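You operate a simulated robot arm through the tools that you are given. There is no shell and no other tool.

The job below is to be done with a simulated robot arm. You get a single attempt, and the scene is never put back.

JOB
Loosen the grey knob, fit the shim the gap screen asks for, retighten.
Fine: draw the old shim right out first.

The check looks at the end state, three seconds after you hand in, the way a careful person would. Anything else that was tipped, shoved, dropped, spilled or broken makes it a failure.

ROBOT AND FRAMES
A 6-joint arm with a fingered hand, fixed in place. Base frame: the origin is on the floor under the middle of its stand, x ahead of it, y to its left, z up; the work surface is at about z = 785. Readings come in mm, degrees, newtons and seconds.
With the tool pointing down near the work surface it reaches from about 180 to 900 mm from the base axis. Its first joint turns from -166.0 to 166.0 degrees. Payload 5 kg.
The tool frame sits at the grasp point between the pads (the TCP): z along the fingers, y along the line on which they close. The tips reach 37 mm beyond it. The gripper opens to 124 mm; its body begins 43 mm behind the TCP. The gripper is a hand of 3 fingers: y runs from the thumb to the fingers, the wrist lies at [-21, -125, -215] in the tool frame.
Orientation is told as [roll, pitch, yaw] about the base's x, y, z axes, in that order, counted from this pose: with the fingers straight down and the wrist toward the robot, the tool's x, y and z point along [0, 1, 0], [1, 0, 0] and [0, 0, -1] of the base frame.

CONTROLS
- The arm moves only by the tool apply_moves. Its argument "commands" is a list of rows, each a list of 6 numbers: the shift along the tool's x, y, z in m, then the turn, a rotation vector about the tool's x, y, z in degrees. In form: [[dx, dy, dz, rx, ry, rz], ...]. A call has 1 to 20 rows; each row is the pose to reach, as a shift and turn from the pose commanded when the call began, along the tool's axes at that moment. A row lasts 0.2 s, in which the tool goes at most 50 mm and 8.6 degrees; a call with a longer step from one row to the next is refused whole. Where a pose cannot be reached the arm comes as near as it can. A force on the tool above 40 N (or 10 N above the force at the start of the call, whichever is more), or a blocked arm, ends the call early, and 0.2 s more pass. In this call time passes only in rows, and 0.2 s behind the last. The reply holds the time, the measured pose of the TCP, the force on the tool along the base axes, the opening and the grip force, in the units named above and with some noise, with the torque about the TCP (base axes, N m) and any sound that the robot's microphone picked up.
- Cameras (640 x 400 px; columns grow to the right, rows downward): "scene" is fixed at [49.8, 649.9, 1495.9]; the picture's right is [-0.75, -0.66, 0.00], its down [-0.27, 0.31, -0.91] and it looks along [0.60, -0.69, -0.41] (base axes); focal length 354 px, centre (320, 200). "wrist" rides on the gripper at [72, -104, -154] in the tool frame; the picture's right is [-0.83, 0.26, -0.49], its down [-0.51, -0.72, 0.47] and it looks along [-0.23, 0.64, 0.73] (tool axes); focal length 243 px, centre (320, 200). There is no depth. A picture from a camera that has moved, and an enlarged one, comes with that camera's place and axes in the base frame and with its lens.
- grab_frame(camera): a new picture of that camera. It takes no simulated time.
- curl_fingers(index, middle, thumb_bend, thumb_turn): sets how far each is bent, from 0 (flat) to 100 (curled in); at 30 the hand is open as for a grip, at 70 the pads meet at the TCP. One left out holds its place. A second passes; each finger stops where it meets its share of the squeeze, and holds until it gets a number again. It is the only way to open and close the hand. It gives what a move gives, with no picture; readings hold the bend of each and the force on the fingers (four entries, about 0 where the hand has none), thumb and palm. thumb_turn goes from beside the hand (0) to across from the fingers (100), as for a grip.
- zoom(camera, box): a new picture of the part [left, top, right, bottom] of that camera's present view, enlarged. It takes no simulated time.
- finish_job(): hands the job in; it is judged then, once.

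Nothing tells you positions but the pictures and the camera data. Unless the task says otherwise, let go and move clear before handing in.

The tools are called after "Request:" as a command line: name --pt "numbers of a row" for each row, then --argument value for the rest, lists and objects as JSON in quotes. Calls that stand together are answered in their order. apply_moves: Moves the arm, as the interface text tells. Its arguments: {"type":"object","properties":{"commands":{"type":"array"}},"required":["commands"]} The other tools are called the same way: curl_fingers (index, middle, thumb_bend, thumb_turn) moves the fingers one by one; grab_frame (camera) takes a picture; zoom (camera, box) takes an enlarged picture of a part of a camera's view; finish_job () hands the job in.

At the start:

```text
clock: 0.0
tcp_pos: [713.9, -212.2, 1091.4]
tcp_rot: [0.0, 0.0, 0.0]
ft_force: [0.1, 0.0, -0.2]
ft_torque: [0.02, 0.01, 0.01]
opening: 123.7
grip_force: 0.1
shape: jaw
bend: [30.0, 30.0, 30.0, 98.0]
finger forces: [0.1, 0.1, 0.1, 0.0, 0.0, 0.0]
```

scene: 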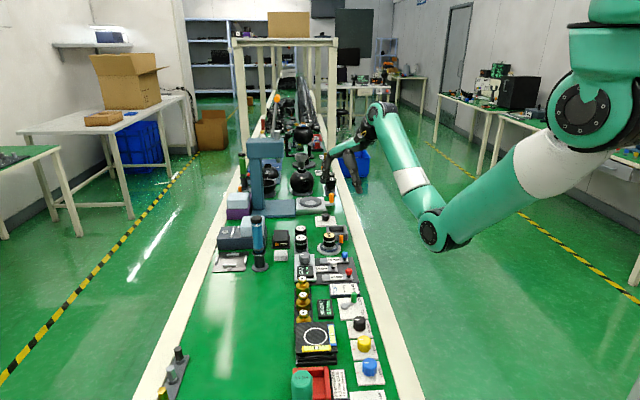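
wrist: 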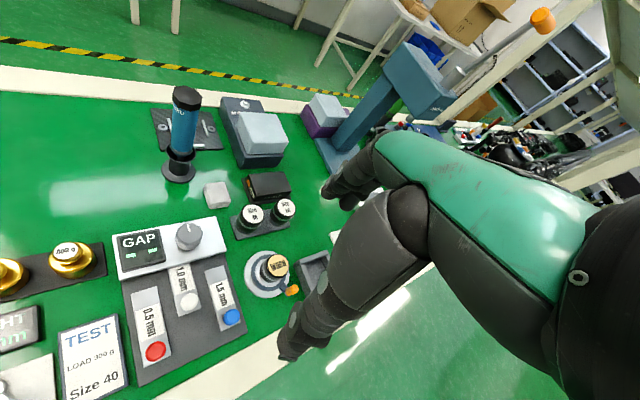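

I see a crowded bench; the GAP panel with a grey knob and three labelled shims (0.5 mm red, 1.0 mm white, 1.5 mm blue) is in the wrist view. I'll zoom in for details first.

Request:
zoom --camera "wrist" --box '[100, 200, 340, 400]'

Request:
zoom --camera "scene" --box '[260, 230, 380, 305]'

Request:
zoom --camera "wrist" --box '[100, 210, 260, 310]'

```text
2.00 times, centred on (220, 300) of wrist
camera zoom: at [608.8, -139.8, 1246.0], right [0.26, -0.83, 0.49], down [-0.72, -0.51, -0.47], along [0.64, -0.23, -0.73], focal length 485 px, centre (520, 0)
```

zoom: 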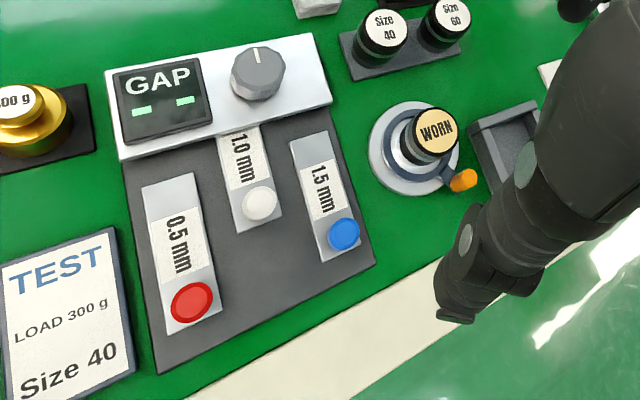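

```text
5.33 times, centred on (320, 268) of scene
camera zoom: at [49.8, 649.9, 1495.9], right [-0.75, -0.66, 0.0], down [-0.27, 0.31, -0.91], along [0.6, -0.69, -0.41], focal length 1890 px, centre (320, -160)
```

zoom: 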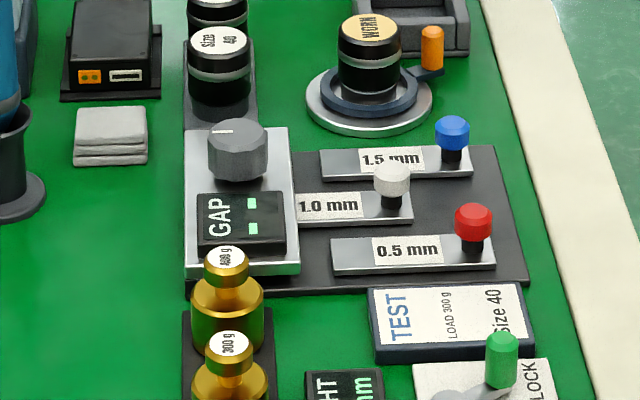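

```text
4.00 times, centred on (180, 260) of wrist
camera zoom: at [608.8, -139.8, 1246.0], right [0.26, -0.83, 0.49], down [-0.72, -0.51, -0.47], along [0.64, -0.23, -0.73], focal length 970 px, centre (880, -40)
```

zoom: 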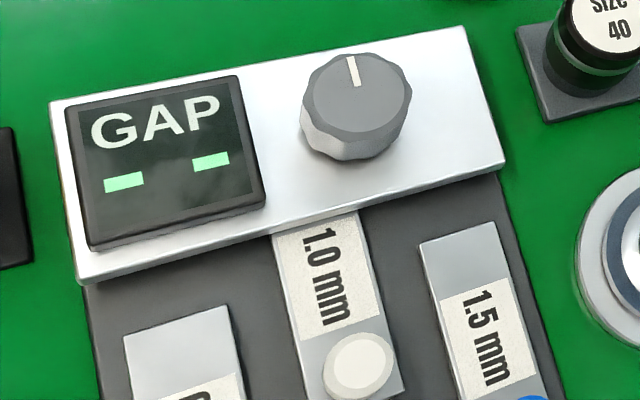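

The gap screen reads "- -" for now, and the 1.0 mm (white) shim appears to be in the clamp. I'll look at more of the scene before moving.

Request:
zoom --camera "scene" --box '[280, 240, 360, 290]'

Request:
zoom --camera "wrist" --box '[240, 100, 480, 380]'

Request:
zoom --camera "scene" --box '[240, 280, 420, 400]'

Request:
zoom --camera "scene" --box '[300, 90, 480, 270]'

```text
8.00 times, centred on (320, 265) of scene
camera zoom: at [49.8, 649.9, 1495.9], right [-0.75, -0.66, 0.0], down [-0.27, 0.31, -0.91], along [0.6, -0.69, -0.41], focal length 2835 px, centre (320, -320)
```

zoom: 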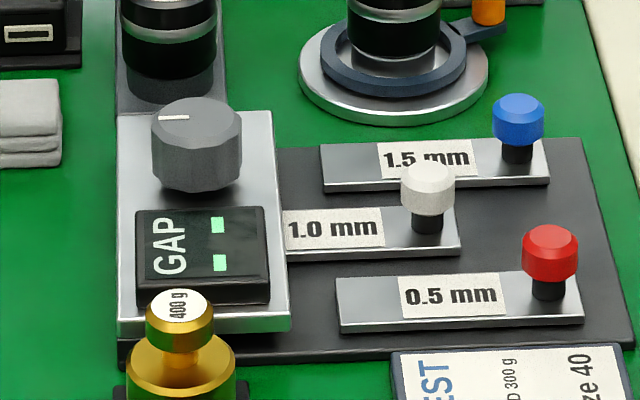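

```text
1.43 times, centred on (360, 240) of wrist
camera zoom: at [608.8, -139.8, 1246.0], right [0.26, -0.83, 0.49], down [-0.72, -0.51, -0.47], along [0.64, -0.23, -0.73], focal length 347 px, centre (263, 143)
```

zoom: 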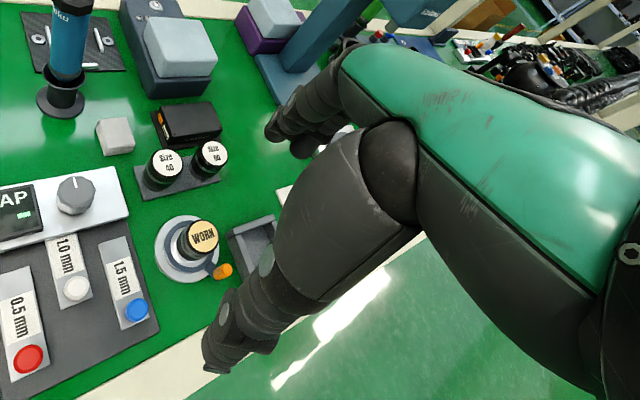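

```text
3.33 times, centred on (330, 340) of scene
camera zoom: at [49.8, 649.9, 1495.9], right [-0.75, -0.66, 0.0], down [-0.27, 0.31, -0.91], along [0.6, -0.69, -0.41], focal length 1181 px, centre (287, -267)
```

zoom: 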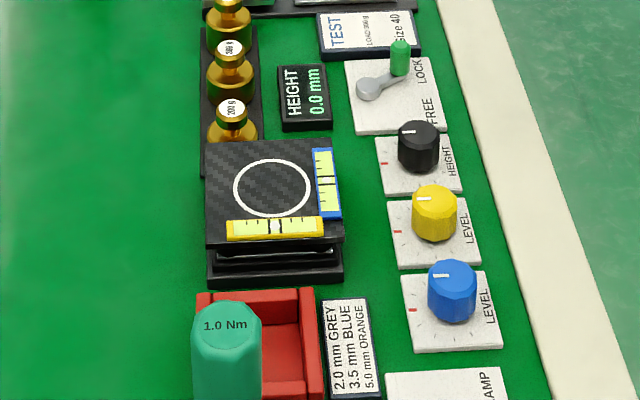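

```text
2.22 times, centred on (390, 180) of scene
camera zoom: at [49.8, 649.9, 1495.9], right [-0.75, -0.66, 0.0], down [-0.27, 0.31, -0.91], along [0.6, -0.69, -0.41], focal length 788 px, centre (164, 244)
```

zoom: 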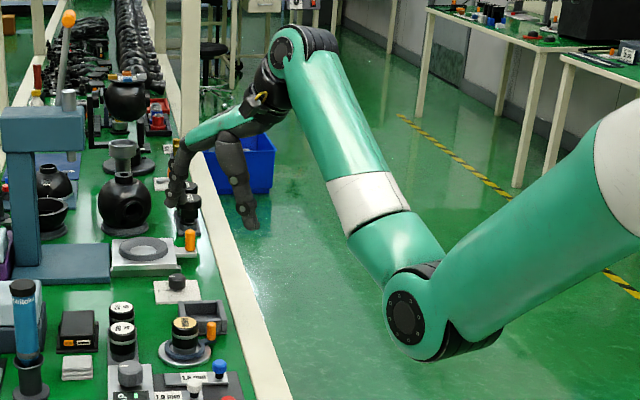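

I take the clamp plate with the grey knob to be near (770, -85), with the bench turned about -45°. I'll lower a little for a better view and test how the fingers look as they close.

Request:
apply_moves --pt "0 0 0.035 0 0 0" --pt "0 -0.01 0.07 0 0 0" --pt "0 -0.02 0.105 0 0 0" --pt "0 -0.03 0.14 0 0 0"

Request:
curl_fingers --index 58 --middle 58 --thumb_bend 58

Request:
grab_frame --camera "wrist"

Request:
zoom --camera "scene" --box '[280, 110, 440, 270]'

```text
clock: 1.0
tcp_pos: [682.8, -212.8, 953.2]
tcp_rot: [0.1, 0.0, 0.0]
ft_force: [-0.4, -1.4, -0.4]
ft_torque: [0.0, -0.01, -0.02]
opening: 123.5
grip_force: 0.0
shape: jaw
bend: [30.0, 30.0, 30.0, 98.0]
finger forces: [0.0, 0.0, 0.0, 0.0, 0.0, 0.0]
```

```text
clock: 2.0
tcp_pos: [683.3, -213.4, 951.7]
tcp_rot: [0.0, 0.1, 0.0]
ft_force: [-0.3, -0.4, 0.1]
ft_torque: [0.02, -0.01, 0.03]
opening: 46.8
grip_force: 0.1
shape: fingers
bend: [57.0, 57.0, 57.0, 98.0]
finger forces: [0.0, 0.0, 0.0, 0.1, 0.0, 0.0]
```

```text
taken
camera wrist: at [578.5, -140.2, 1106.9], right [0.26, -0.83, 0.49], down [-0.72, -0.51, -0.47], along [0.64, -0.23, -0.73], focal length 243 px, centre (320, 200)
```

wrist: 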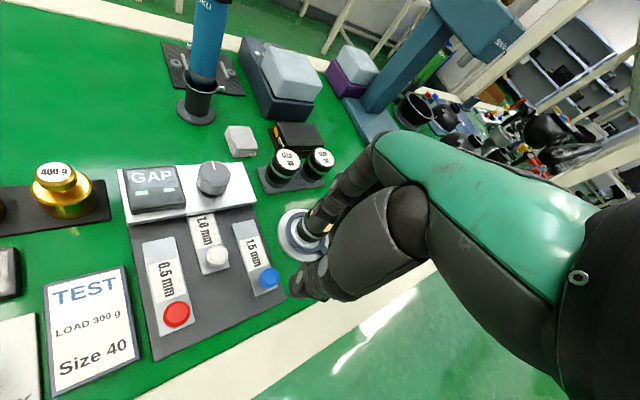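

```text
2.50 times, centred on (360, 190) of scene
camera zoom: at [49.8, 649.9, 1495.9], right [-0.75, -0.66, 0.0], down [-0.27, 0.31, -0.91], along [0.6, -0.69, -0.41], focal length 886 px, centre (220, 225)
```

zoom: 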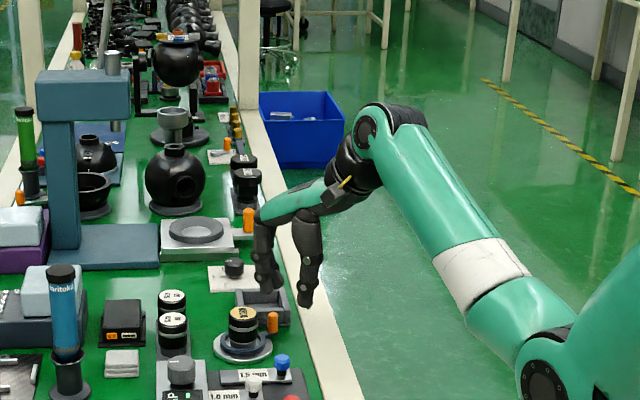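

The fingers closed to about 47 mm and the panel is now nearer. I'll zoom in to measure it precisely.

Request:
zoom --camera "wrist" --box '[110, 140, 302, 260]'

Request:
zoom --camera "wrist" --box '[110, 250, 302, 370]'

Request:
zoom --camera "wrist" --box '[250, 160, 410, 310]'

```text
3.33 times, centred on (206, 200) of wrist
camera zoom: at [578.5, -140.2, 1106.9], right [0.26, -0.83, 0.49], down [-0.72, -0.51, -0.47], along [0.64, -0.23, -0.73], focal length 809 px, centre (700, 200)
```

zoom: 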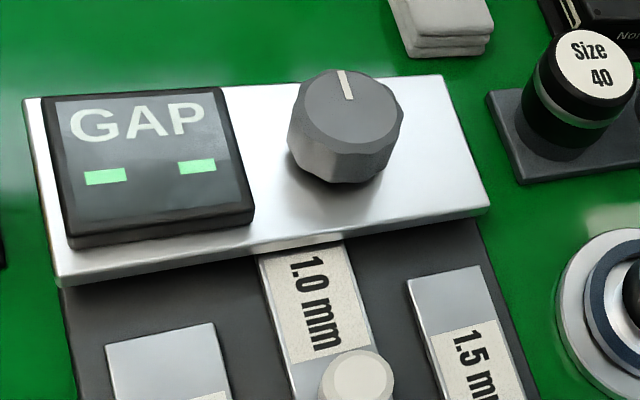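

```text
3.33 times, centred on (206, 310) of wrist
camera zoom: at [578.5, -140.2, 1106.9], right [0.26, -0.83, 0.49], down [-0.72, -0.51, -0.47], along [0.64, -0.23, -0.73], focal length 809 px, centre (700, -167)
```

zoom: 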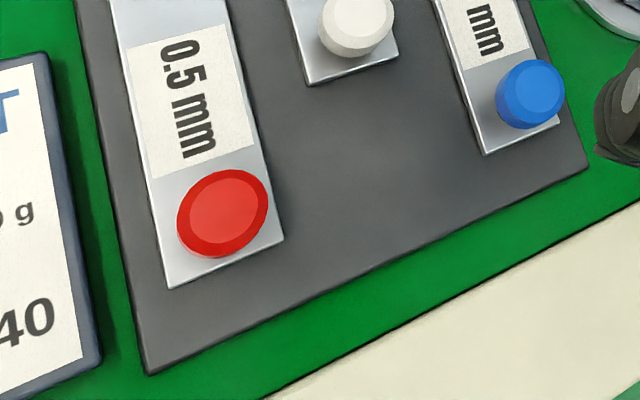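

```text
2.67 times, centred on (330, 235) of wrist
camera zoom: at [578.5, -140.2, 1106.9], right [0.26, -0.83, 0.49], down [-0.72, -0.51, -0.47], along [0.64, -0.23, -0.73], focal length 647 px, centre (293, 107)
```

zoom: 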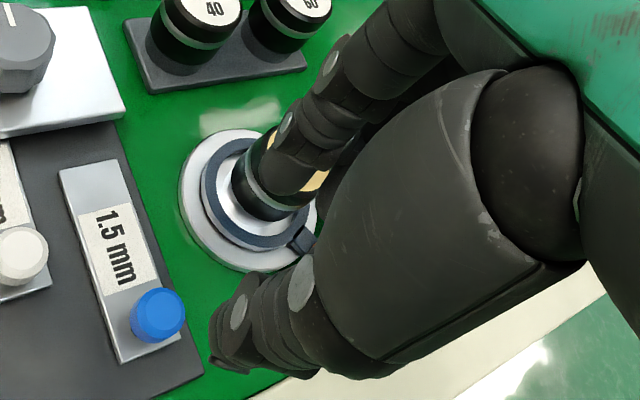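

Panel geometry: plate spans s≈505–653, n≈445–515 (s along (0.7,-0.7), n along (0.7,0.7)); knob top about (764,-84,834); shim handles spaced about 49 mm. Next I check how far fingertips reach in the closed shape.

Request:
zoom --camera "scene" --box '[318, 130, 398, 195]'

Request:
zoom --camera "scene" --box '[285, 245, 325, 275]'

```text
6.15 times, centred on (358, 162) of scene
camera zoom: at [49.8, 649.9, 1495.9], right [-0.75, -0.66, 0.0], down [-0.27, 0.31, -0.91], along [0.6, -0.69, -0.41], focal length 2181 px, centre (86, 431)
```

zoom: 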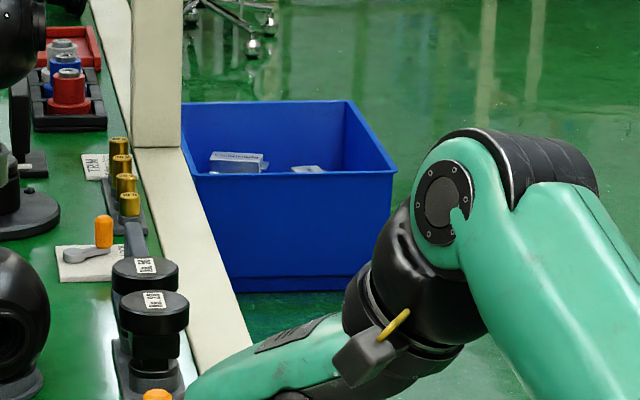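

```text
13.33 times, centred on (305, 260) of scene
camera zoom: at [49.8, 649.9, 1495.9], right [-0.75, -0.66, 0.0], down [-0.27, 0.31, -0.91], along [0.6, -0.69, -0.41], focal length 4726 px, centre (520, -600)
```

zoom: 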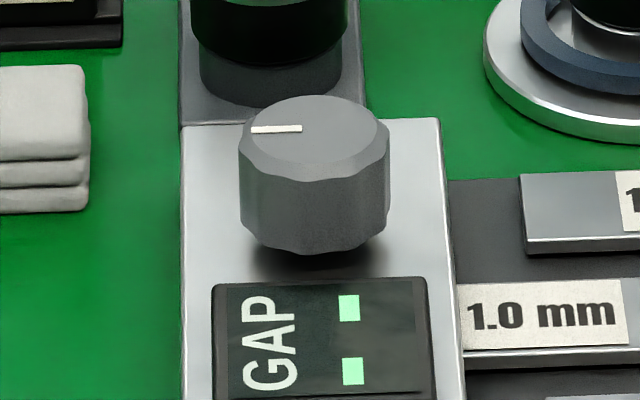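

Request:
zoom --camera "scene" --box '[318, 180, 382, 240]'

Request:
curl_fingers --index 70 --middle 70 --thumb_bend 70

Request:
zoom --camera "scene" --box '[318, 180, 382, 240]'

Request:
zoom --camera "wrist" --box '[250, 160, 410, 310]'

```text
6.67 times, centred on (350, 210) of scene
camera zoom: at [49.8, 649.9, 1495.9], right [-0.75, -0.66, 0.0], down [-0.27, 0.31, -0.91], along [0.6, -0.69, -0.41], focal length 2363 px, centre (120, 133)
```

zoom: 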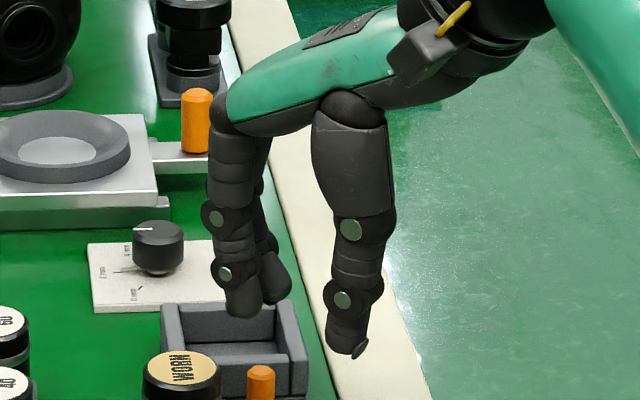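

```text
clock: 3.0
tcp_pos: [683.2, -212.2, 954.0]
tcp_rot: [0.0, -0.1, 0.0]
ft_force: [0.3, 0.7, -0.1]
ft_torque: [0.0, 0.0, 0.01]
opening: 7.5
grip_force: 0.0
shape: fingers
bend: [70.0, 70.0, 70.0, 98.0]
finger forces: [0.0, 0.1, 0.0, 0.0, 0.0, 0.0]
```

```text
6.67 times, centred on (350, 210) of scene
camera zoom: at [49.8, 649.9, 1495.9], right [-0.75, -0.66, 0.0], down [-0.27, 0.31, -0.91], along [0.6, -0.69, -0.41], focal length 2363 px, centre (120, 133)
```

zoom: 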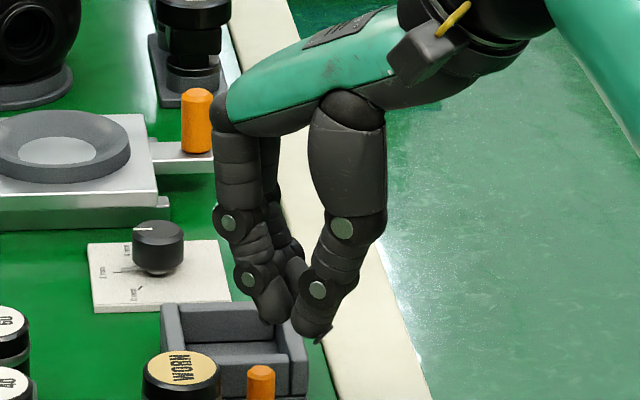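

```text
2.67 times, centred on (330, 235) of wrist
camera zoom: at [578.5, -140.2, 1106.9], right [0.26, -0.83, 0.49], down [-0.72, -0.51, -0.47], along [0.64, -0.23, -0.73], focal length 647 px, centre (293, 107)
```

zoom: 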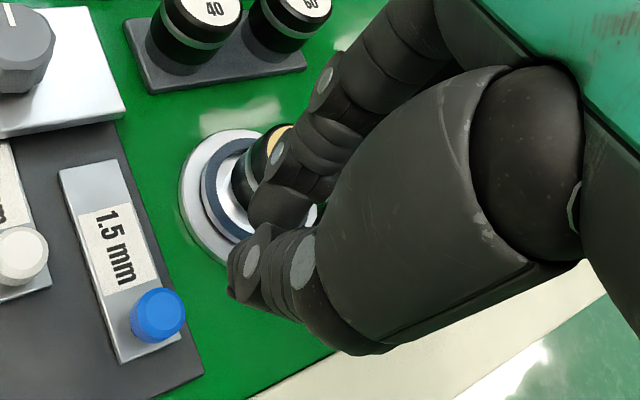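

The fingertips sit about 37 mm below the TCP and converge at the tips. I'll open the hand a bit and hover above the grey knob, high enough to clear the shim handles, then look again.

Request:
curl_fingers --index 46 --middle 46 --thumb_bend 46

Request:
apply_moves --pt "0.02 0.013 0 0 0 0" --pt "0.04 0.026 0 0 0 0" --pt "0.064 0.041 0.01 0 0 0" --pt "0.09 0.057 0.02 0 0 0" --pt "0.11 0.07 0.03 0 0 0" --pt "0.128 0.081 0.04 0 0 0" --pt "0.128 0.081 0.05 0 0 0"

Request:
grab_frame --camera "wrist"

Request:
zoom --camera "scene" --box '[270, 200, 366, 280]'

```text
clock: 4.0
tcp_pos: [683.1, -212.8, 953.5]
tcp_rot: [0.1, 0.0, 0.0]
ft_force: [-0.6, 0.6, 0.2]
ft_torque: [-0.01, -0.03, 0.04]
opening: 79.9
grip_force: 0.1
shape: fingers
bend: [46.0, 46.0, 46.0, 98.0]
finger forces: [0.0, 0.0, 0.0, 0.0, 0.0, 0.0]
```

```text
clock: 5.6
tcp_pos: [764.7, -84.5, 903.5]
tcp_rot: [0.0, 0.0, 0.0]
ft_force: [0.4, -0.3, 0.1]
ft_torque: [0.0, 0.03, 0.0]
opening: 79.7
grip_force: 0.1
shape: fingers
bend: [46.0, 46.0, 46.0, 98.0]
finger forces: [0.0, 0.0, 0.0, 0.1, 0.0, 0.0]
```

```text
taken
camera wrist: at [659.7, -11.5, 1056.6], right [0.26, -0.83, 0.49], down [-0.72, -0.51, -0.47], along [0.64, -0.23, -0.73], focal length 243 px, centre (320, 200)
```

wrist: 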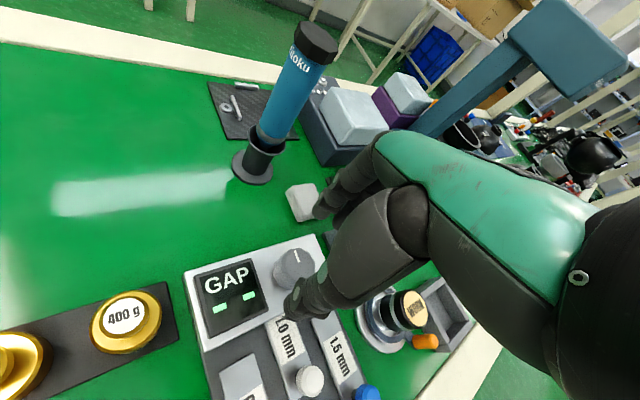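

```text
5.00 times, centred on (318, 240) of scene
camera zoom: at [49.8, 649.9, 1495.9], right [-0.75, -0.66, 0.0], down [-0.27, 0.31, -0.91], along [0.6, -0.69, -0.41], focal length 1772 px, centre (330, 0)
```

zoom: 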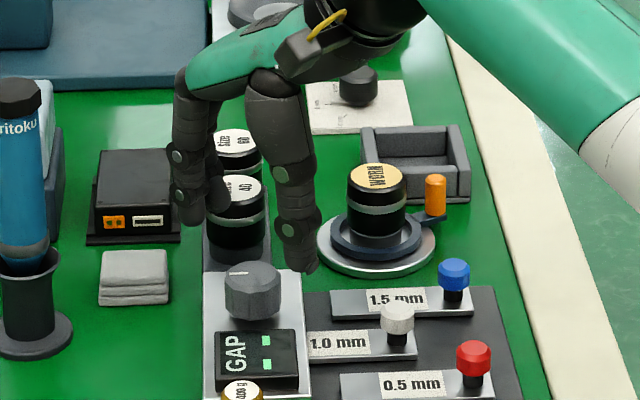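

Request:
zoom --camera "wrist" --box '[180, 220, 340, 320]'

Request:
zoom --camera "wrist" --box '[260, 160, 420, 260]'

Request:
zoom --camera "wrist" --box '[220, 300, 400, 400]'

```text
4.00 times, centred on (260, 270) of wrist
camera zoom: at [659.7, -11.5, 1056.6], right [0.26, -0.83, 0.49], down [-0.72, -0.51, -0.47], along [0.64, -0.23, -0.73], focal length 970 px, centre (560, -80)
```

zoom: 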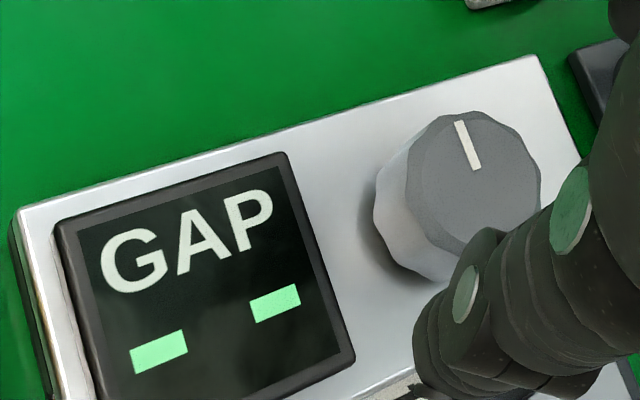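

```text
4.00 times, centred on (340, 210) of wrist
camera zoom: at [659.7, -11.5, 1056.6], right [0.26, -0.83, 0.49], down [-0.72, -0.51, -0.47], along [0.64, -0.23, -0.73], focal length 970 px, centre (240, 160)
```

zoom: 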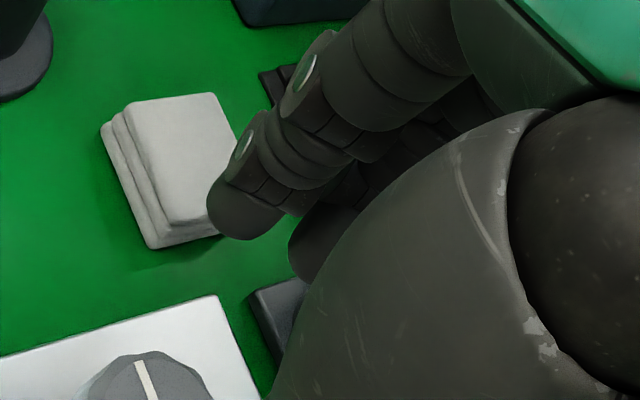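

```text
3.56 times, centred on (310, 350) of wrist
camera zoom: at [659.7, -11.5, 1056.6], right [0.26, -0.83, 0.49], down [-0.72, -0.51, -0.47], along [0.64, -0.23, -0.73], focal length 863 px, centre (356, -333)
```

zoom: 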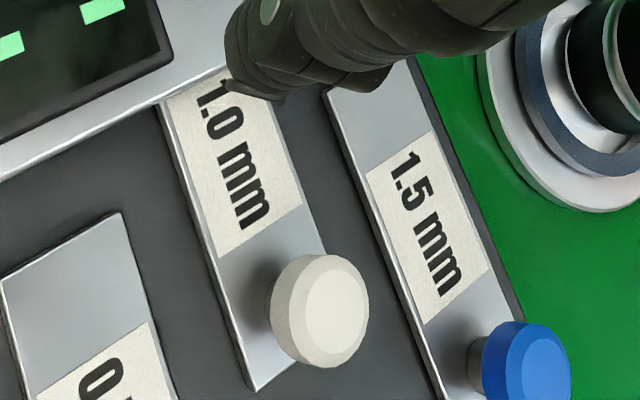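

Triangulating three views gives knob top (763.6, -84.3, 835), plate top ≈805.5, screen top ≈817, white handle top (680, -139, 818). I'll yaw +15° so the thumb stays clear of the screen and descend around the knob with the tips at about z 817.

Request:
apply_moves --pt "0 -0.001 0 0 0 -7.5" --pt "0 -0.001 0 0 0 -15" --pt "0 -0.001 0.01 0 0 -15" --pt "0 -0.001 0.02 0 0 -15" --pt "0 -0.001 0.03 0 0 -15"

Request:
grab_frame --camera "wrist"

Request:
zoom --camera "scene" --box '[270, 200, 366, 280]'

```text
clock: 6.8
tcp_pos: [763.4, -84.9, 872.4]
tcp_rot: [-0.1, 0.1, 15.1]
ft_force: [0.2, -0.7, 0.4]
ft_torque: [0.01, 0.0, 0.0]
opening: 79.6
grip_force: 0.1
shape: fingers
bend: [46.0, 46.0, 46.0, 98.0]
finger forces: [0.0, 0.0, 0.1, 0.1, 0.0, 0.1]
```

```text
taken
camera wrist: at [642.6, -42.2, 1026.4], right [0.47, -0.73, 0.49], down [-0.57, -0.68, -0.47], along [0.68, -0.06, -0.73], focal length 243 px, centre (320, 200)
```

wrist: 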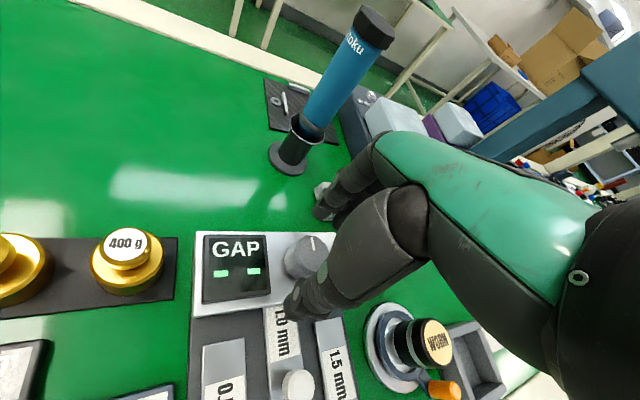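

```text
5.00 times, centred on (318, 240) of scene
camera zoom: at [49.8, 649.9, 1495.9], right [-0.75, -0.66, 0.0], down [-0.27, 0.31, -0.91], along [0.6, -0.69, -0.41], focal length 1772 px, centre (330, 0)
```

zoom: 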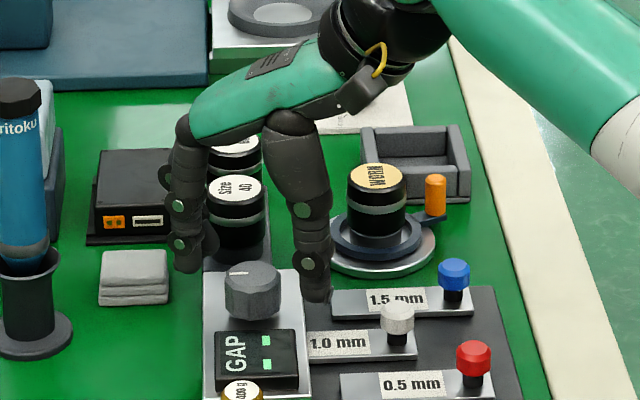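

Request:
apply_moves --pt "0 0 0.006 0 0 0" --pt "0 0 0.012 0 0 0" --pt "0 0 0.018 0 0 0"

Request:
zoom --camera "wrist" --box '[190, 190, 350, 340]'

Request:
zoom --camera "scene" --box '[285, 230, 349, 280]'

```text
clock: 7.6
tcp_pos: [763.7, -83.9, 854.7]
tcp_rot: [0.0, 0.0, 15.0]
ft_force: [0.6, -0.3, 0.1]
ft_torque: [0.02, 0.01, 0.01]
opening: 79.8
grip_force: 0.1
shape: fingers
bend: [46.0, 46.0, 46.0, 98.0]
finger forces: [0.0, 0.0, 0.0, 0.0, 0.0, 0.0]
```

```text
2.67 times, centred on (270, 265) of wrist
camera zoom: at [643.5, -41.4, 1009.2], right [0.47, -0.73, 0.49], down [-0.57, -0.68, -0.47], along [0.68, -0.06, -0.73], focal length 647 px, centre (453, 27)
```

zoom: 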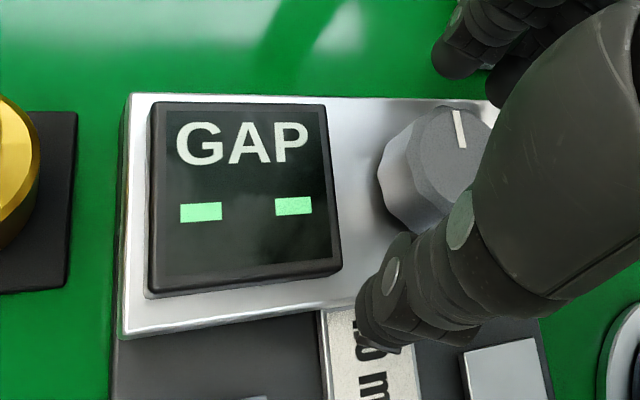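

```text
8.00 times, centred on (317, 255) of scene
camera zoom: at [49.8, 649.9, 1495.9], right [-0.75, -0.66, 0.0], down [-0.27, 0.31, -0.91], along [0.6, -0.69, -0.41], focal length 2835 px, centre (344, -240)
```

zoom: 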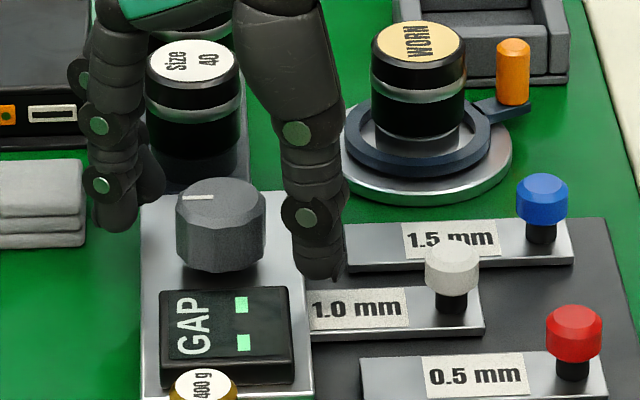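

The fingers straddle the knob with its top third to half inside the grip. Closing gently now.

Request:
curl_fingers --index 60 --middle 60 --thumb_bend 60

Request:
zoom --camera "scene" --box '[285, 230, 349, 280]'

Request:
zoom --camera "wrist" --box '[190, 190, 350, 340]'

```text
clock: 8.6
tcp_pos: [765.1, -85.0, 856.2]
tcp_rot: [-0.1, 0.0, 15.0]
ft_force: [0.5, 0.9, -0.6]
ft_torque: [0.03, -0.02, -0.01]
opening: 39.2
grip_force: 0.6
shape: fingers
bend: [59.0, 60.0, 59.0, 98.0]
finger forces: [0.8, 0.1, 0.0, 0.1, 0.6, 0.1]
```

```text
8.00 times, centred on (317, 255) of scene
camera zoom: at [49.8, 649.9, 1495.9], right [-0.75, -0.66, 0.0], down [-0.27, 0.31, -0.91], along [0.6, -0.69, -0.41], focal length 2835 px, centre (344, -240)
```

zoom: 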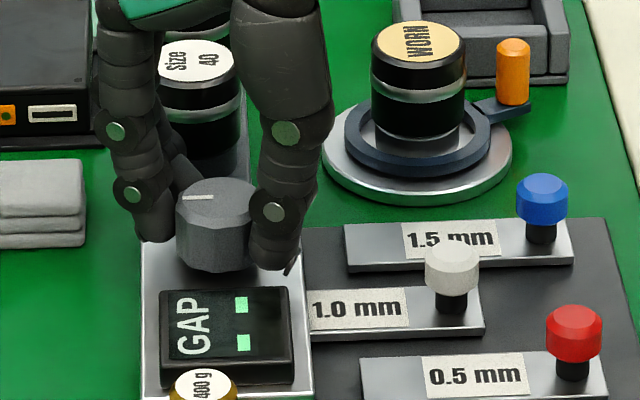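

```text
2.67 times, centred on (270, 265) of wrist
camera zoom: at [643.4, -41.4, 1009.3], right [0.47, -0.73, 0.49], down [-0.57, -0.68, -0.47], along [0.68, -0.06, -0.73], focal length 647 px, centre (453, 27)
```

zoom: 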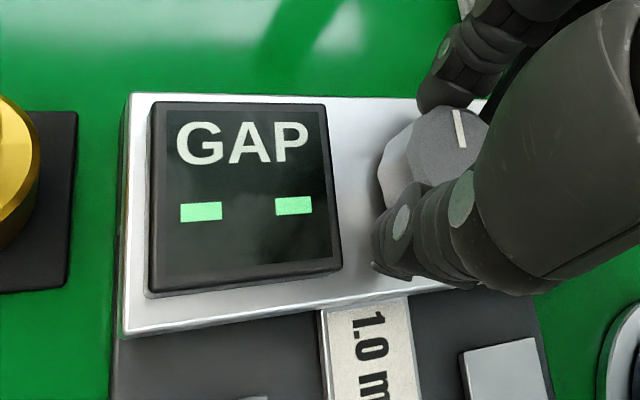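

Contact has begun on index and thumb. I'll squeeze more for a firm grip.

Request:
curl_fingers --index 65 --middle 65 --thumb_bend 65

```text
clock: 9.6
tcp_pos: [764.1, -84.4, 855.4]
tcp_rot: [0.0, 0.0, 15.0]
ft_force: [4.1, -1.1, -1.2]
ft_torque: [-0.01, -0.13, -0.03]
opening: 36.6
grip_force: 6.9
shape: fingers
bend: [60.0, 63.0, 61.0, 97.0]
finger forces: [4.7, 3.2, 0.0, 0.0, 4.9, 0.0]
```

Request:
curl_fingers --index 74 --middle 76 --thumb_bend 74

```text
clock: 10.6
tcp_pos: [764.6, -85.1, 854.8]
tcp_rot: [0.0, -0.1, 15.0]
ft_force: [6.8, -8.3, -4.0]
ft_torque: [-0.25, -0.28, 0.02]
opening: 34.7
grip_force: 18.9
shape: fingers
bend: [60.0, 64.0, 63.0, 97.0]
finger forces: [9.8, 11.5, 0.0, 0.0, 16.4, 0.0]
```

Firm grip of about 19 N. Turning counter-clockwise (yaw +) in small steps and watching torque.

Request:
apply_moves --pt "0 0 0 0 0 -4" --pt "0 0 0 0 0 -8" --pt "0 0 0 0 0 -12" --pt "0 0 0 0 0 -16" --pt "0 0 0 0 0 -20"

Request:
zoom --camera "scene" --box '[285, 230, 349, 280]'

```text
clock: 11.8
tcp_pos: [763.9, -84.9, 854.5]
tcp_rot: [-0.1, 0.1, 34.9]
ft_force: [12.5, -15.9, -7.1]
ft_torque: [-0.46, -0.37, -0.36]
opening: 33.1
grip_force: 23.3
shape: fingers
bend: [60.0, 65.0, 65.0, 95.0]
finger forces: [9.3, 20.1, 0.0, 0.0, 15.6, 0.1]
```

```text
8.00 times, centred on (317, 255) of scene
camera zoom: at [49.8, 649.9, 1495.9], right [-0.75, -0.66, 0.0], down [-0.27, 0.31, -0.91], along [0.6, -0.69, -0.41], focal length 2835 px, centre (344, -240)
```

zoom: 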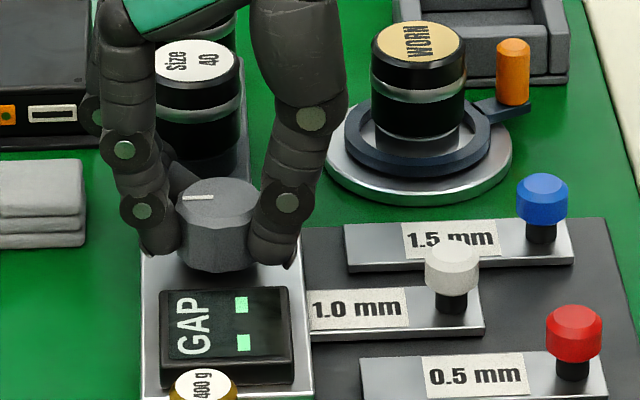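

The marker has not moved yet (0.36 N·m so far, fingers flexing). I'll look at the fingers closely and turn a little further.

Request:
apply_moves --pt "0 0 0 0 0 -3" --pt "0 0 0 0 0 -6" --pt "0 0 0 0 0 -9"

Request:
zoom --camera "scene" --box '[285, 230, 349, 280]'

Request:
zoom --camera "wrist" --box '[190, 190, 350, 340]'

```text
clock: 12.6
tcp_pos: [764.7, -85.5, 854.3]
tcp_rot: [-0.2, -0.1, 43.9]
ft_force: [18.6, -21.2, -4.8]
ft_torque: [-0.62, -0.56, -0.61]
opening: 32.2
grip_force: 28.1
shape: fingers
bend: [60.0, 66.0, 66.0, 94.0]
finger forces: [10.0, 28.2, 0.0, 0.0, 17.2, 0.1]
```

```text
8.00 times, centred on (317, 255) of scene
camera zoom: at [49.8, 649.9, 1495.9], right [-0.75, -0.66, 0.0], down [-0.27, 0.31, -0.91], along [0.6, -0.69, -0.41], focal length 2835 px, centre (344, -240)
```

zoom: 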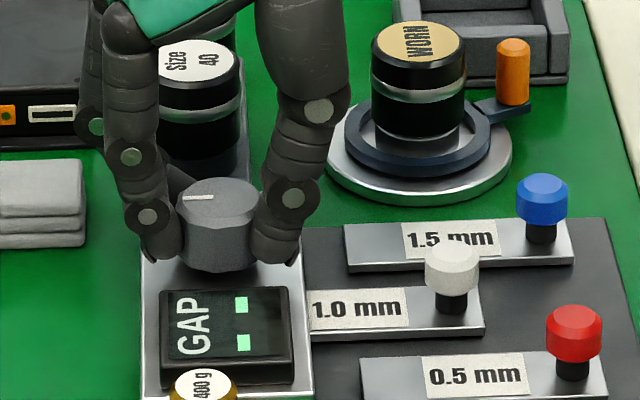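

```text
2.67 times, centred on (270, 265) of wrist
camera zoom: at [638.6, -105.7, 1008.0], right [0.76, -0.42, 0.5], down [-0.17, -0.87, -0.47], along [0.62, 0.28, -0.73], focal length 647 px, centre (453, 27)
```

zoom: 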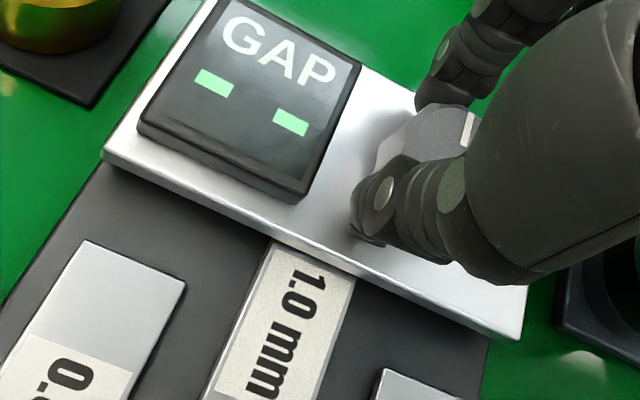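

Torque is at 0.61 N·m and the knob still has not broken free. I'll squeeze harder, which also shows whether the fingers are slipping, before turning on.

Request:
curl_fingers --index 84 --middle 80 --thumb_bend 84

Request:
zoom --camera "scene" --box '[297, 245, 321, 265]'

```text
clock: 13.6
tcp_pos: [764.5, -85.3, 853.0]
tcp_rot: [-0.1, -0.1, 44.0]
ft_force: [17.8, -15.3, -2.4]
ft_torque: [-0.43, -0.8, -0.38]
opening: 31.2
grip_force: 31.1
shape: fingers
bend: [61.0, 65.0, 65.0, 94.0]
finger forces: [10.7, 28.9, 0.0, 0.0, 22.2, 0.0]
```

```text
16.00 times, centred on (309, 255) of scene
camera zoom: at [49.8, 649.9, 1495.9], right [-0.75, -0.66, 0.0], down [-0.27, 0.31, -0.91], along [0.6, -0.69, -0.41], focal length 5671 px, centre (496, -680)
```

zoom: 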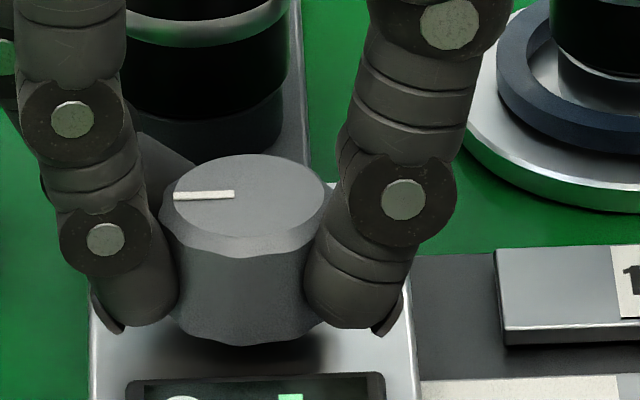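

Request:
apply_moves --pt "0 0 0 0 0 -3" --pt "0 0 0 0 0 -6" --pt "0 0 0 0 0 -9" --pt "0 0 0 0 0 -12"

Request:
zoom --camera "scene" --box '[297, 245, 321, 265]'

```text
clock: 14.6
tcp_pos: [763.5, -86.2, 853.4]
tcp_rot: [-0.1, 0.0, 56.0]
ft_force: [19.0, -11.2, -6.2]
ft_torque: [-0.36, -0.78, -0.47]
opening: 29.0
grip_force: 29.4
shape: fingers
bend: [61.0, 66.0, 66.0, 93.0]
finger forces: [8.5, 28.1, 0.0, 0.0, 21.0, 0.0]
```

```text
16.00 times, centred on (309, 255) of scene
camera zoom: at [49.8, 649.9, 1495.9], right [-0.75, -0.66, 0.0], down [-0.27, 0.31, -0.91], along [0.6, -0.69, -0.41], focal length 5671 px, centre (496, -680)
```

zoom: 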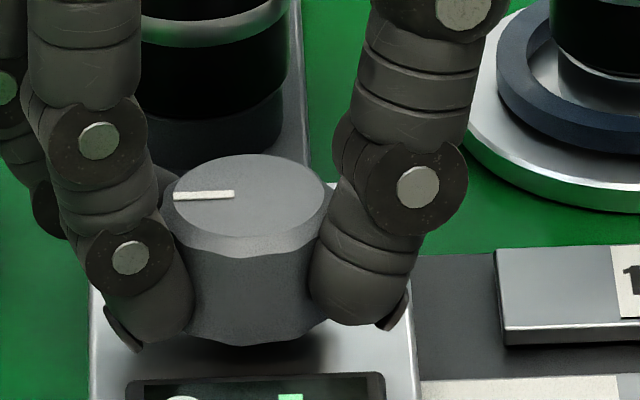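

The fingers are slipping on a knob that hasn't turned. I'll go to a full squeeze to learn what grip is available.

Request:
curl_fingers --index 100 --middle 100 --thumb_bend 100 --thumb_turn 100

Request:
zoom --camera "scene" --box '[297, 245, 321, 265]'

Request:
zoom --camera "wrist" --box '[190, 190, 350, 340]'

```text
clock: 15.6
tcp_pos: [762.9, -84.2, 852.3]
tcp_rot: [0.2, 0.0, 56.0]
ft_force: [5.8, -5.1, -7.6]
ft_torque: [-0.11, -0.41, -0.34]
opening: 27.2
grip_force: 30.3
shape: fingers
bend: [62.0, 63.0, 67.0, 94.0]
finger forces: [10.2, 22.9, 0.0, 0.1, 27.0, 0.1]
```

```text
16.00 times, centred on (309, 255) of scene
camera zoom: at [49.8, 649.9, 1495.9], right [-0.75, -0.66, 0.0], down [-0.27, 0.31, -0.91], along [0.6, -0.69, -0.41], focal length 5671 px, centre (496, -680)
```

zoom: 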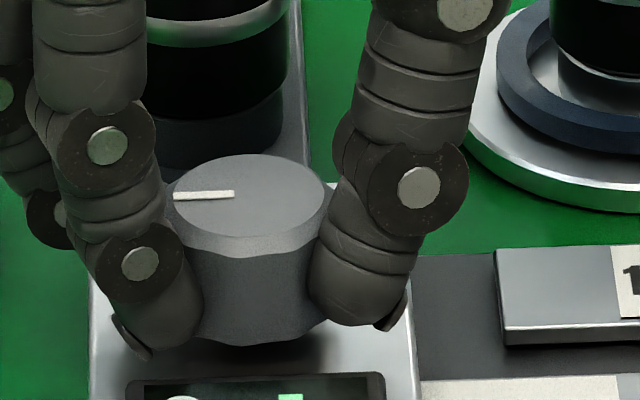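

```text
2.67 times, centred on (270, 265) of wrist
camera zoom: at [644.8, -130.2, 1007.2], right [0.84, -0.25, 0.49], down [0.02, -0.88, -0.47], along [0.55, 0.4, -0.73], focal length 647 px, centre (453, 27)
```

zoom: 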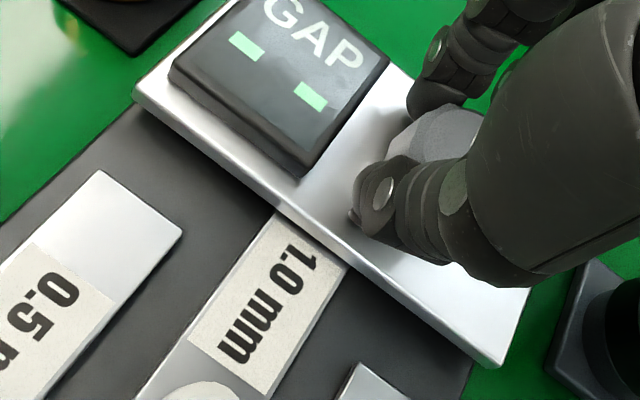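

Squeeze tops out near 30 N. To find out whether I was pushing against a stop, I'll try a gentle clockwise turn from here and watch the marker.

Request:
apply_moves --pt "0 0 0 0 0 4" --pt "0 0 0 0 0 8" --pt "0 0 0 0 0 12" --pt "0 0 0 0 0 16"

Request:
zoom --camera "scene" --box '[297, 245, 321, 265]'

```text
clock: 16.6
tcp_pos: [762.5, -83.9, 853.4]
tcp_rot: [0.2, 0.1, 40.0]
ft_force: [-4.9, 5.4, -11.8]
ft_torque: [0.11, -0.05, 0.02]
opening: 27.4
grip_force: 26.5
shape: fingers
bend: [62.0, 62.0, 66.0, 95.0]
finger forces: [10.8, 16.5, 0.0, 0.0, 25.5, 0.0]
```

```text
16.00 times, centred on (309, 255) of scene
camera zoom: at [49.8, 649.9, 1495.9], right [-0.75, -0.66, 0.0], down [-0.27, 0.31, -0.91], along [0.6, -0.69, -0.41], focal length 5671 px, centre (496, -680)
```

zoom: 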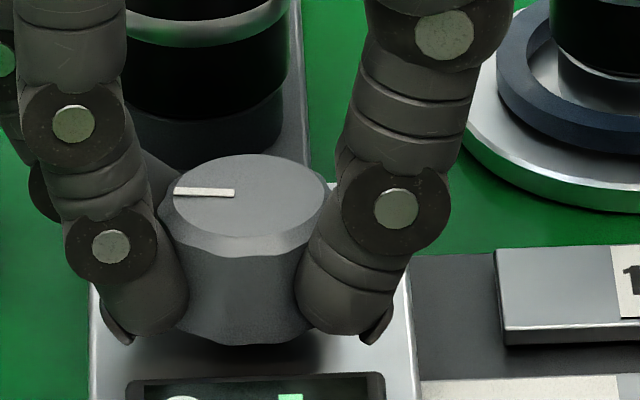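

The marker just moved about 8° clockwise with almost no torque, so clockwise is the free direction and counter-clockwise was the stop. I'll keep turning clockwise and watch the screen.

Request:
apply_moves --pt "0 0 0 0 0 5" --pt "0 0 0 0 0 10" --pt "0 0 0 0 0 15" --pt "0 0 0 0 0 20" --pt "0 0 0 0 0 25"

Request:
zoom --camera "scene" --box '[293, 245, 325, 275]'

```text
clock: 17.8
tcp_pos: [763.6, -84.6, 853.1]
tcp_rot: [0.0, 0.1, 15.0]
ft_force: [-7.5, 9.4, -12.3]
ft_torque: [0.16, 0.12, 0.03]
opening: 27.5
grip_force: 25.2
shape: fingers
bend: [62.0, 62.0, 66.0, 95.0]
finger forces: [9.8, 13.7, 0.1, 0.0, 27.4, 0.0]
```

```text
13.33 times, centred on (309, 260) of scene
camera zoom: at [49.8, 649.9, 1495.9], right [-0.75, -0.66, 0.0], down [-0.27, 0.31, -0.91], along [0.6, -0.69, -0.41], focal length 4726 px, centre (467, -600)
```

zoom: 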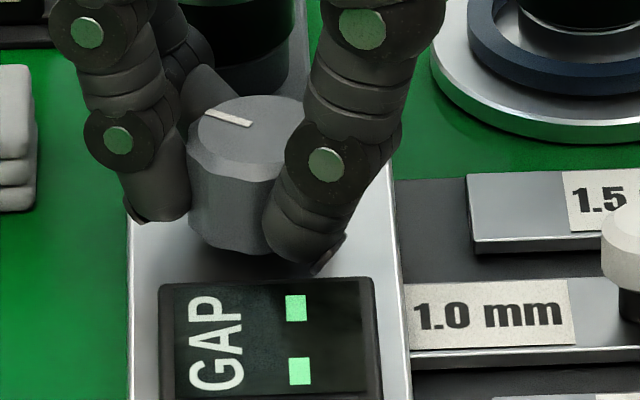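

The knob follows the hand clockwise with low torque. Continuing to yaw about -8°, short of bringing the thumb near the screen.

Request:
apply_moves --pt "0 0 0 0 0 5" --pt "0 0 0 0 0 10" --pt "0 0 0 0 0 15" --pt "0 0 0 0 0 20" --pt "0 0 0 0 0 23"

Request:
zoom --camera "scene" --box '[293, 245, 325, 275]'

Request:
grab_frame --camera "wrist"

```text
clock: 19.0
tcp_pos: [763.8, -84.8, 852.9]
tcp_rot: [-0.1, 0.0, -8.1]
ft_force: [0.5, 9.9, -15.8]
ft_torque: [0.14, -0.11, 0.03]
opening: 27.5
grip_force: 24.9
shape: fingers
bend: [62.0, 62.0, 66.0, 95.0]
finger forces: [10.7, 14.6, 0.1, 0.0, 25.2, 0.0]
```

```text
13.33 times, centred on (309, 260) of scene
camera zoom: at [49.8, 649.9, 1495.9], right [-0.75, -0.66, 0.0], down [-0.27, 0.31, -0.91], along [0.6, -0.69, -0.41], focal length 4726 px, centre (467, -600)
```

zoom: 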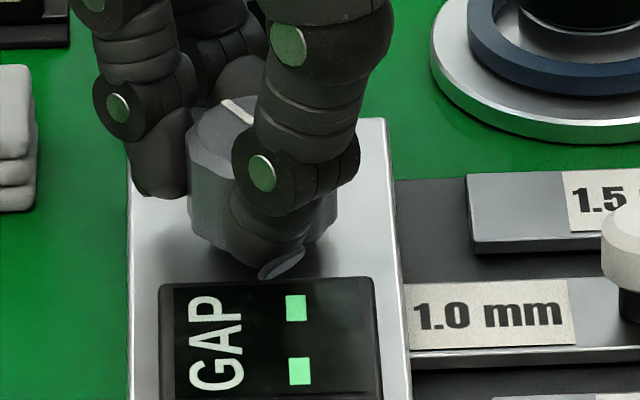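

```text
taken
camera wrist: at [670.3, 2.6, 1007.9], right [0.14, -0.86, 0.49], down [-0.79, -0.4, -0.47], along [0.6, -0.32, -0.73], focal length 243 px, centre (320, 200)
```

wrist: 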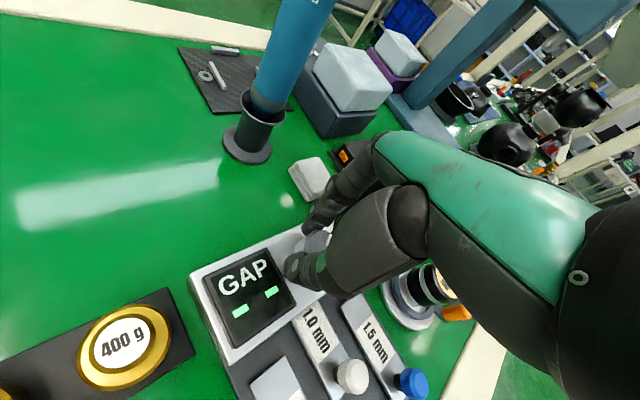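

Marker is now about 60° clockwise, turning freely; the screen still shows "- -". I'll release, swing the open hand back counter-clockwise, and regrip for a second turn.

Request:
curl_fingers --index 46 --middle 46 --thumb_bend 46 --thumb_turn 98

Request:
zoom --camera "scene" --box '[285, 230, 349, 280]'

Request:
zoom --camera "wrist" --box '[180, 200, 340, 340]'

```text
clock: 20.0
tcp_pos: [765.8, -85.4, 855.5]
tcp_rot: [-0.1, -0.2, -7.9]
ft_force: [2.6, -1.8, 10.4]
ft_torque: [0.01, 0.38, 0.04]
opening: 78.0
grip_force: 5.4
shape: fingers
bend: [46.0, 46.0, 47.0, 98.0]
finger forces: [0.0, 0.0, 0.0, 0.1, 10.7, 0.0]
```

```text
8.00 times, centred on (317, 255) of scene
camera zoom: at [49.8, 649.9, 1495.9], right [-0.75, -0.66, 0.0], down [-0.27, 0.31, -0.91], along [0.6, -0.69, -0.41], focal length 2835 px, centre (344, -240)
```

zoom: 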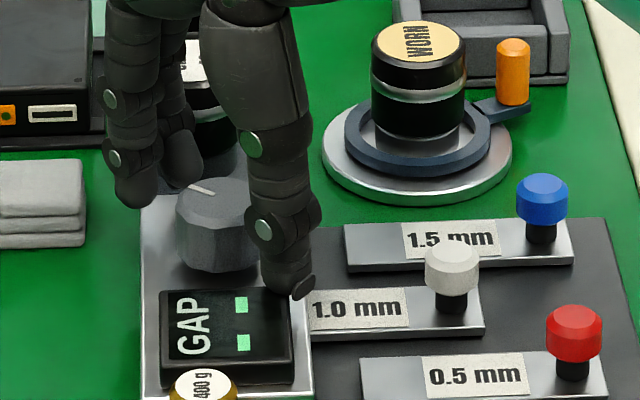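

```text
2.86 times, centred on (260, 270) of wrist
camera zoom: at [670.2, 2.0, 1009.8], right [0.14, -0.86, 0.49], down [-0.78, -0.4, -0.47], along [0.6, -0.32, -0.73], focal length 693 px, centre (491, 0)
```

zoom: 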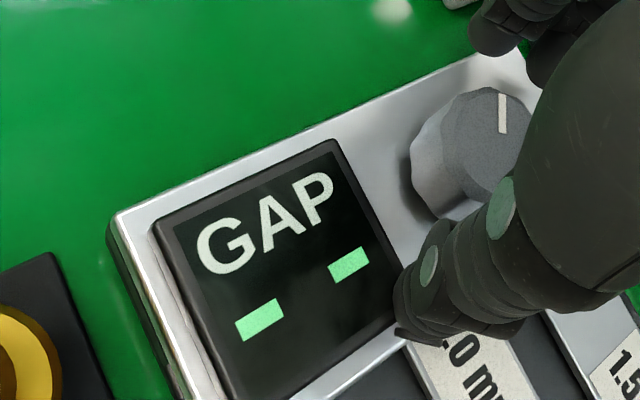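

The thumb is touching the screen's edge (10 N upward). I'll lift straight up at once before rotating back.

Request:
apply_moves --pt "0 0 -0.006 0 0 0" --pt "0 0 -0.014 0 0 0" --pt "0 0 -0.024 0 0 0"

Request:
zoom --camera "wrist" --box '[180, 200, 340, 340]'

Request:
zoom --camera "scene" --box '[285, 230, 349, 280]'

```text
clock: 20.8
tcp_pos: [763.8, -84.2, 877.7]
tcp_rot: [-0.1, 0.0, -8.0]
ft_force: [-0.1, -0.7, 0.2]
ft_torque: [-0.01, 0.02, 0.01]
opening: 79.4
grip_force: 0.1
shape: fingers
bend: [46.0, 46.0, 46.0, 98.0]
finger forces: [0.0, 0.0, 0.0, 0.1, 0.0, 0.0]
```

```text
2.86 times, centred on (260, 270) of wrist
camera zoom: at [670.5, 2.5, 1032.1], right [0.14, -0.86, 0.49], down [-0.79, -0.4, -0.47], along [0.6, -0.32, -0.73], focal length 693 px, centre (491, 0)
```

zoom: 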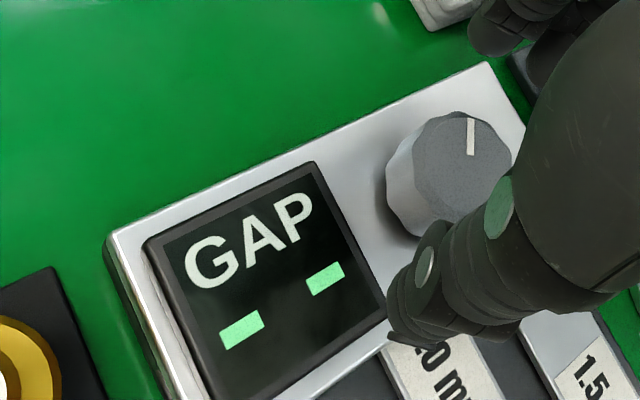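

```text
8.00 times, centred on (317, 255) of scene
camera zoom: at [49.8, 649.9, 1495.9], right [-0.75, -0.66, 0.0], down [-0.27, 0.31, -0.91], along [0.6, -0.69, -0.41], focal length 2835 px, centre (344, -240)
```

zoom: 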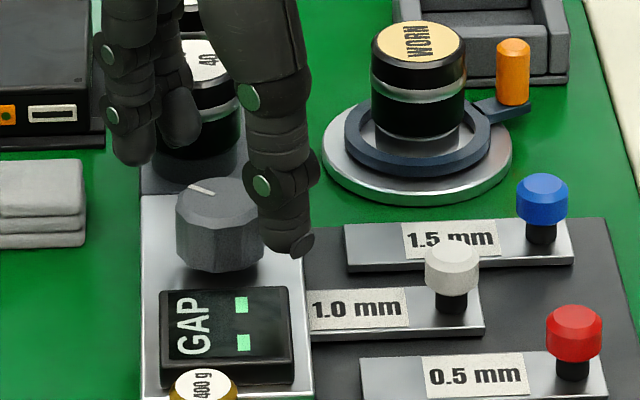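

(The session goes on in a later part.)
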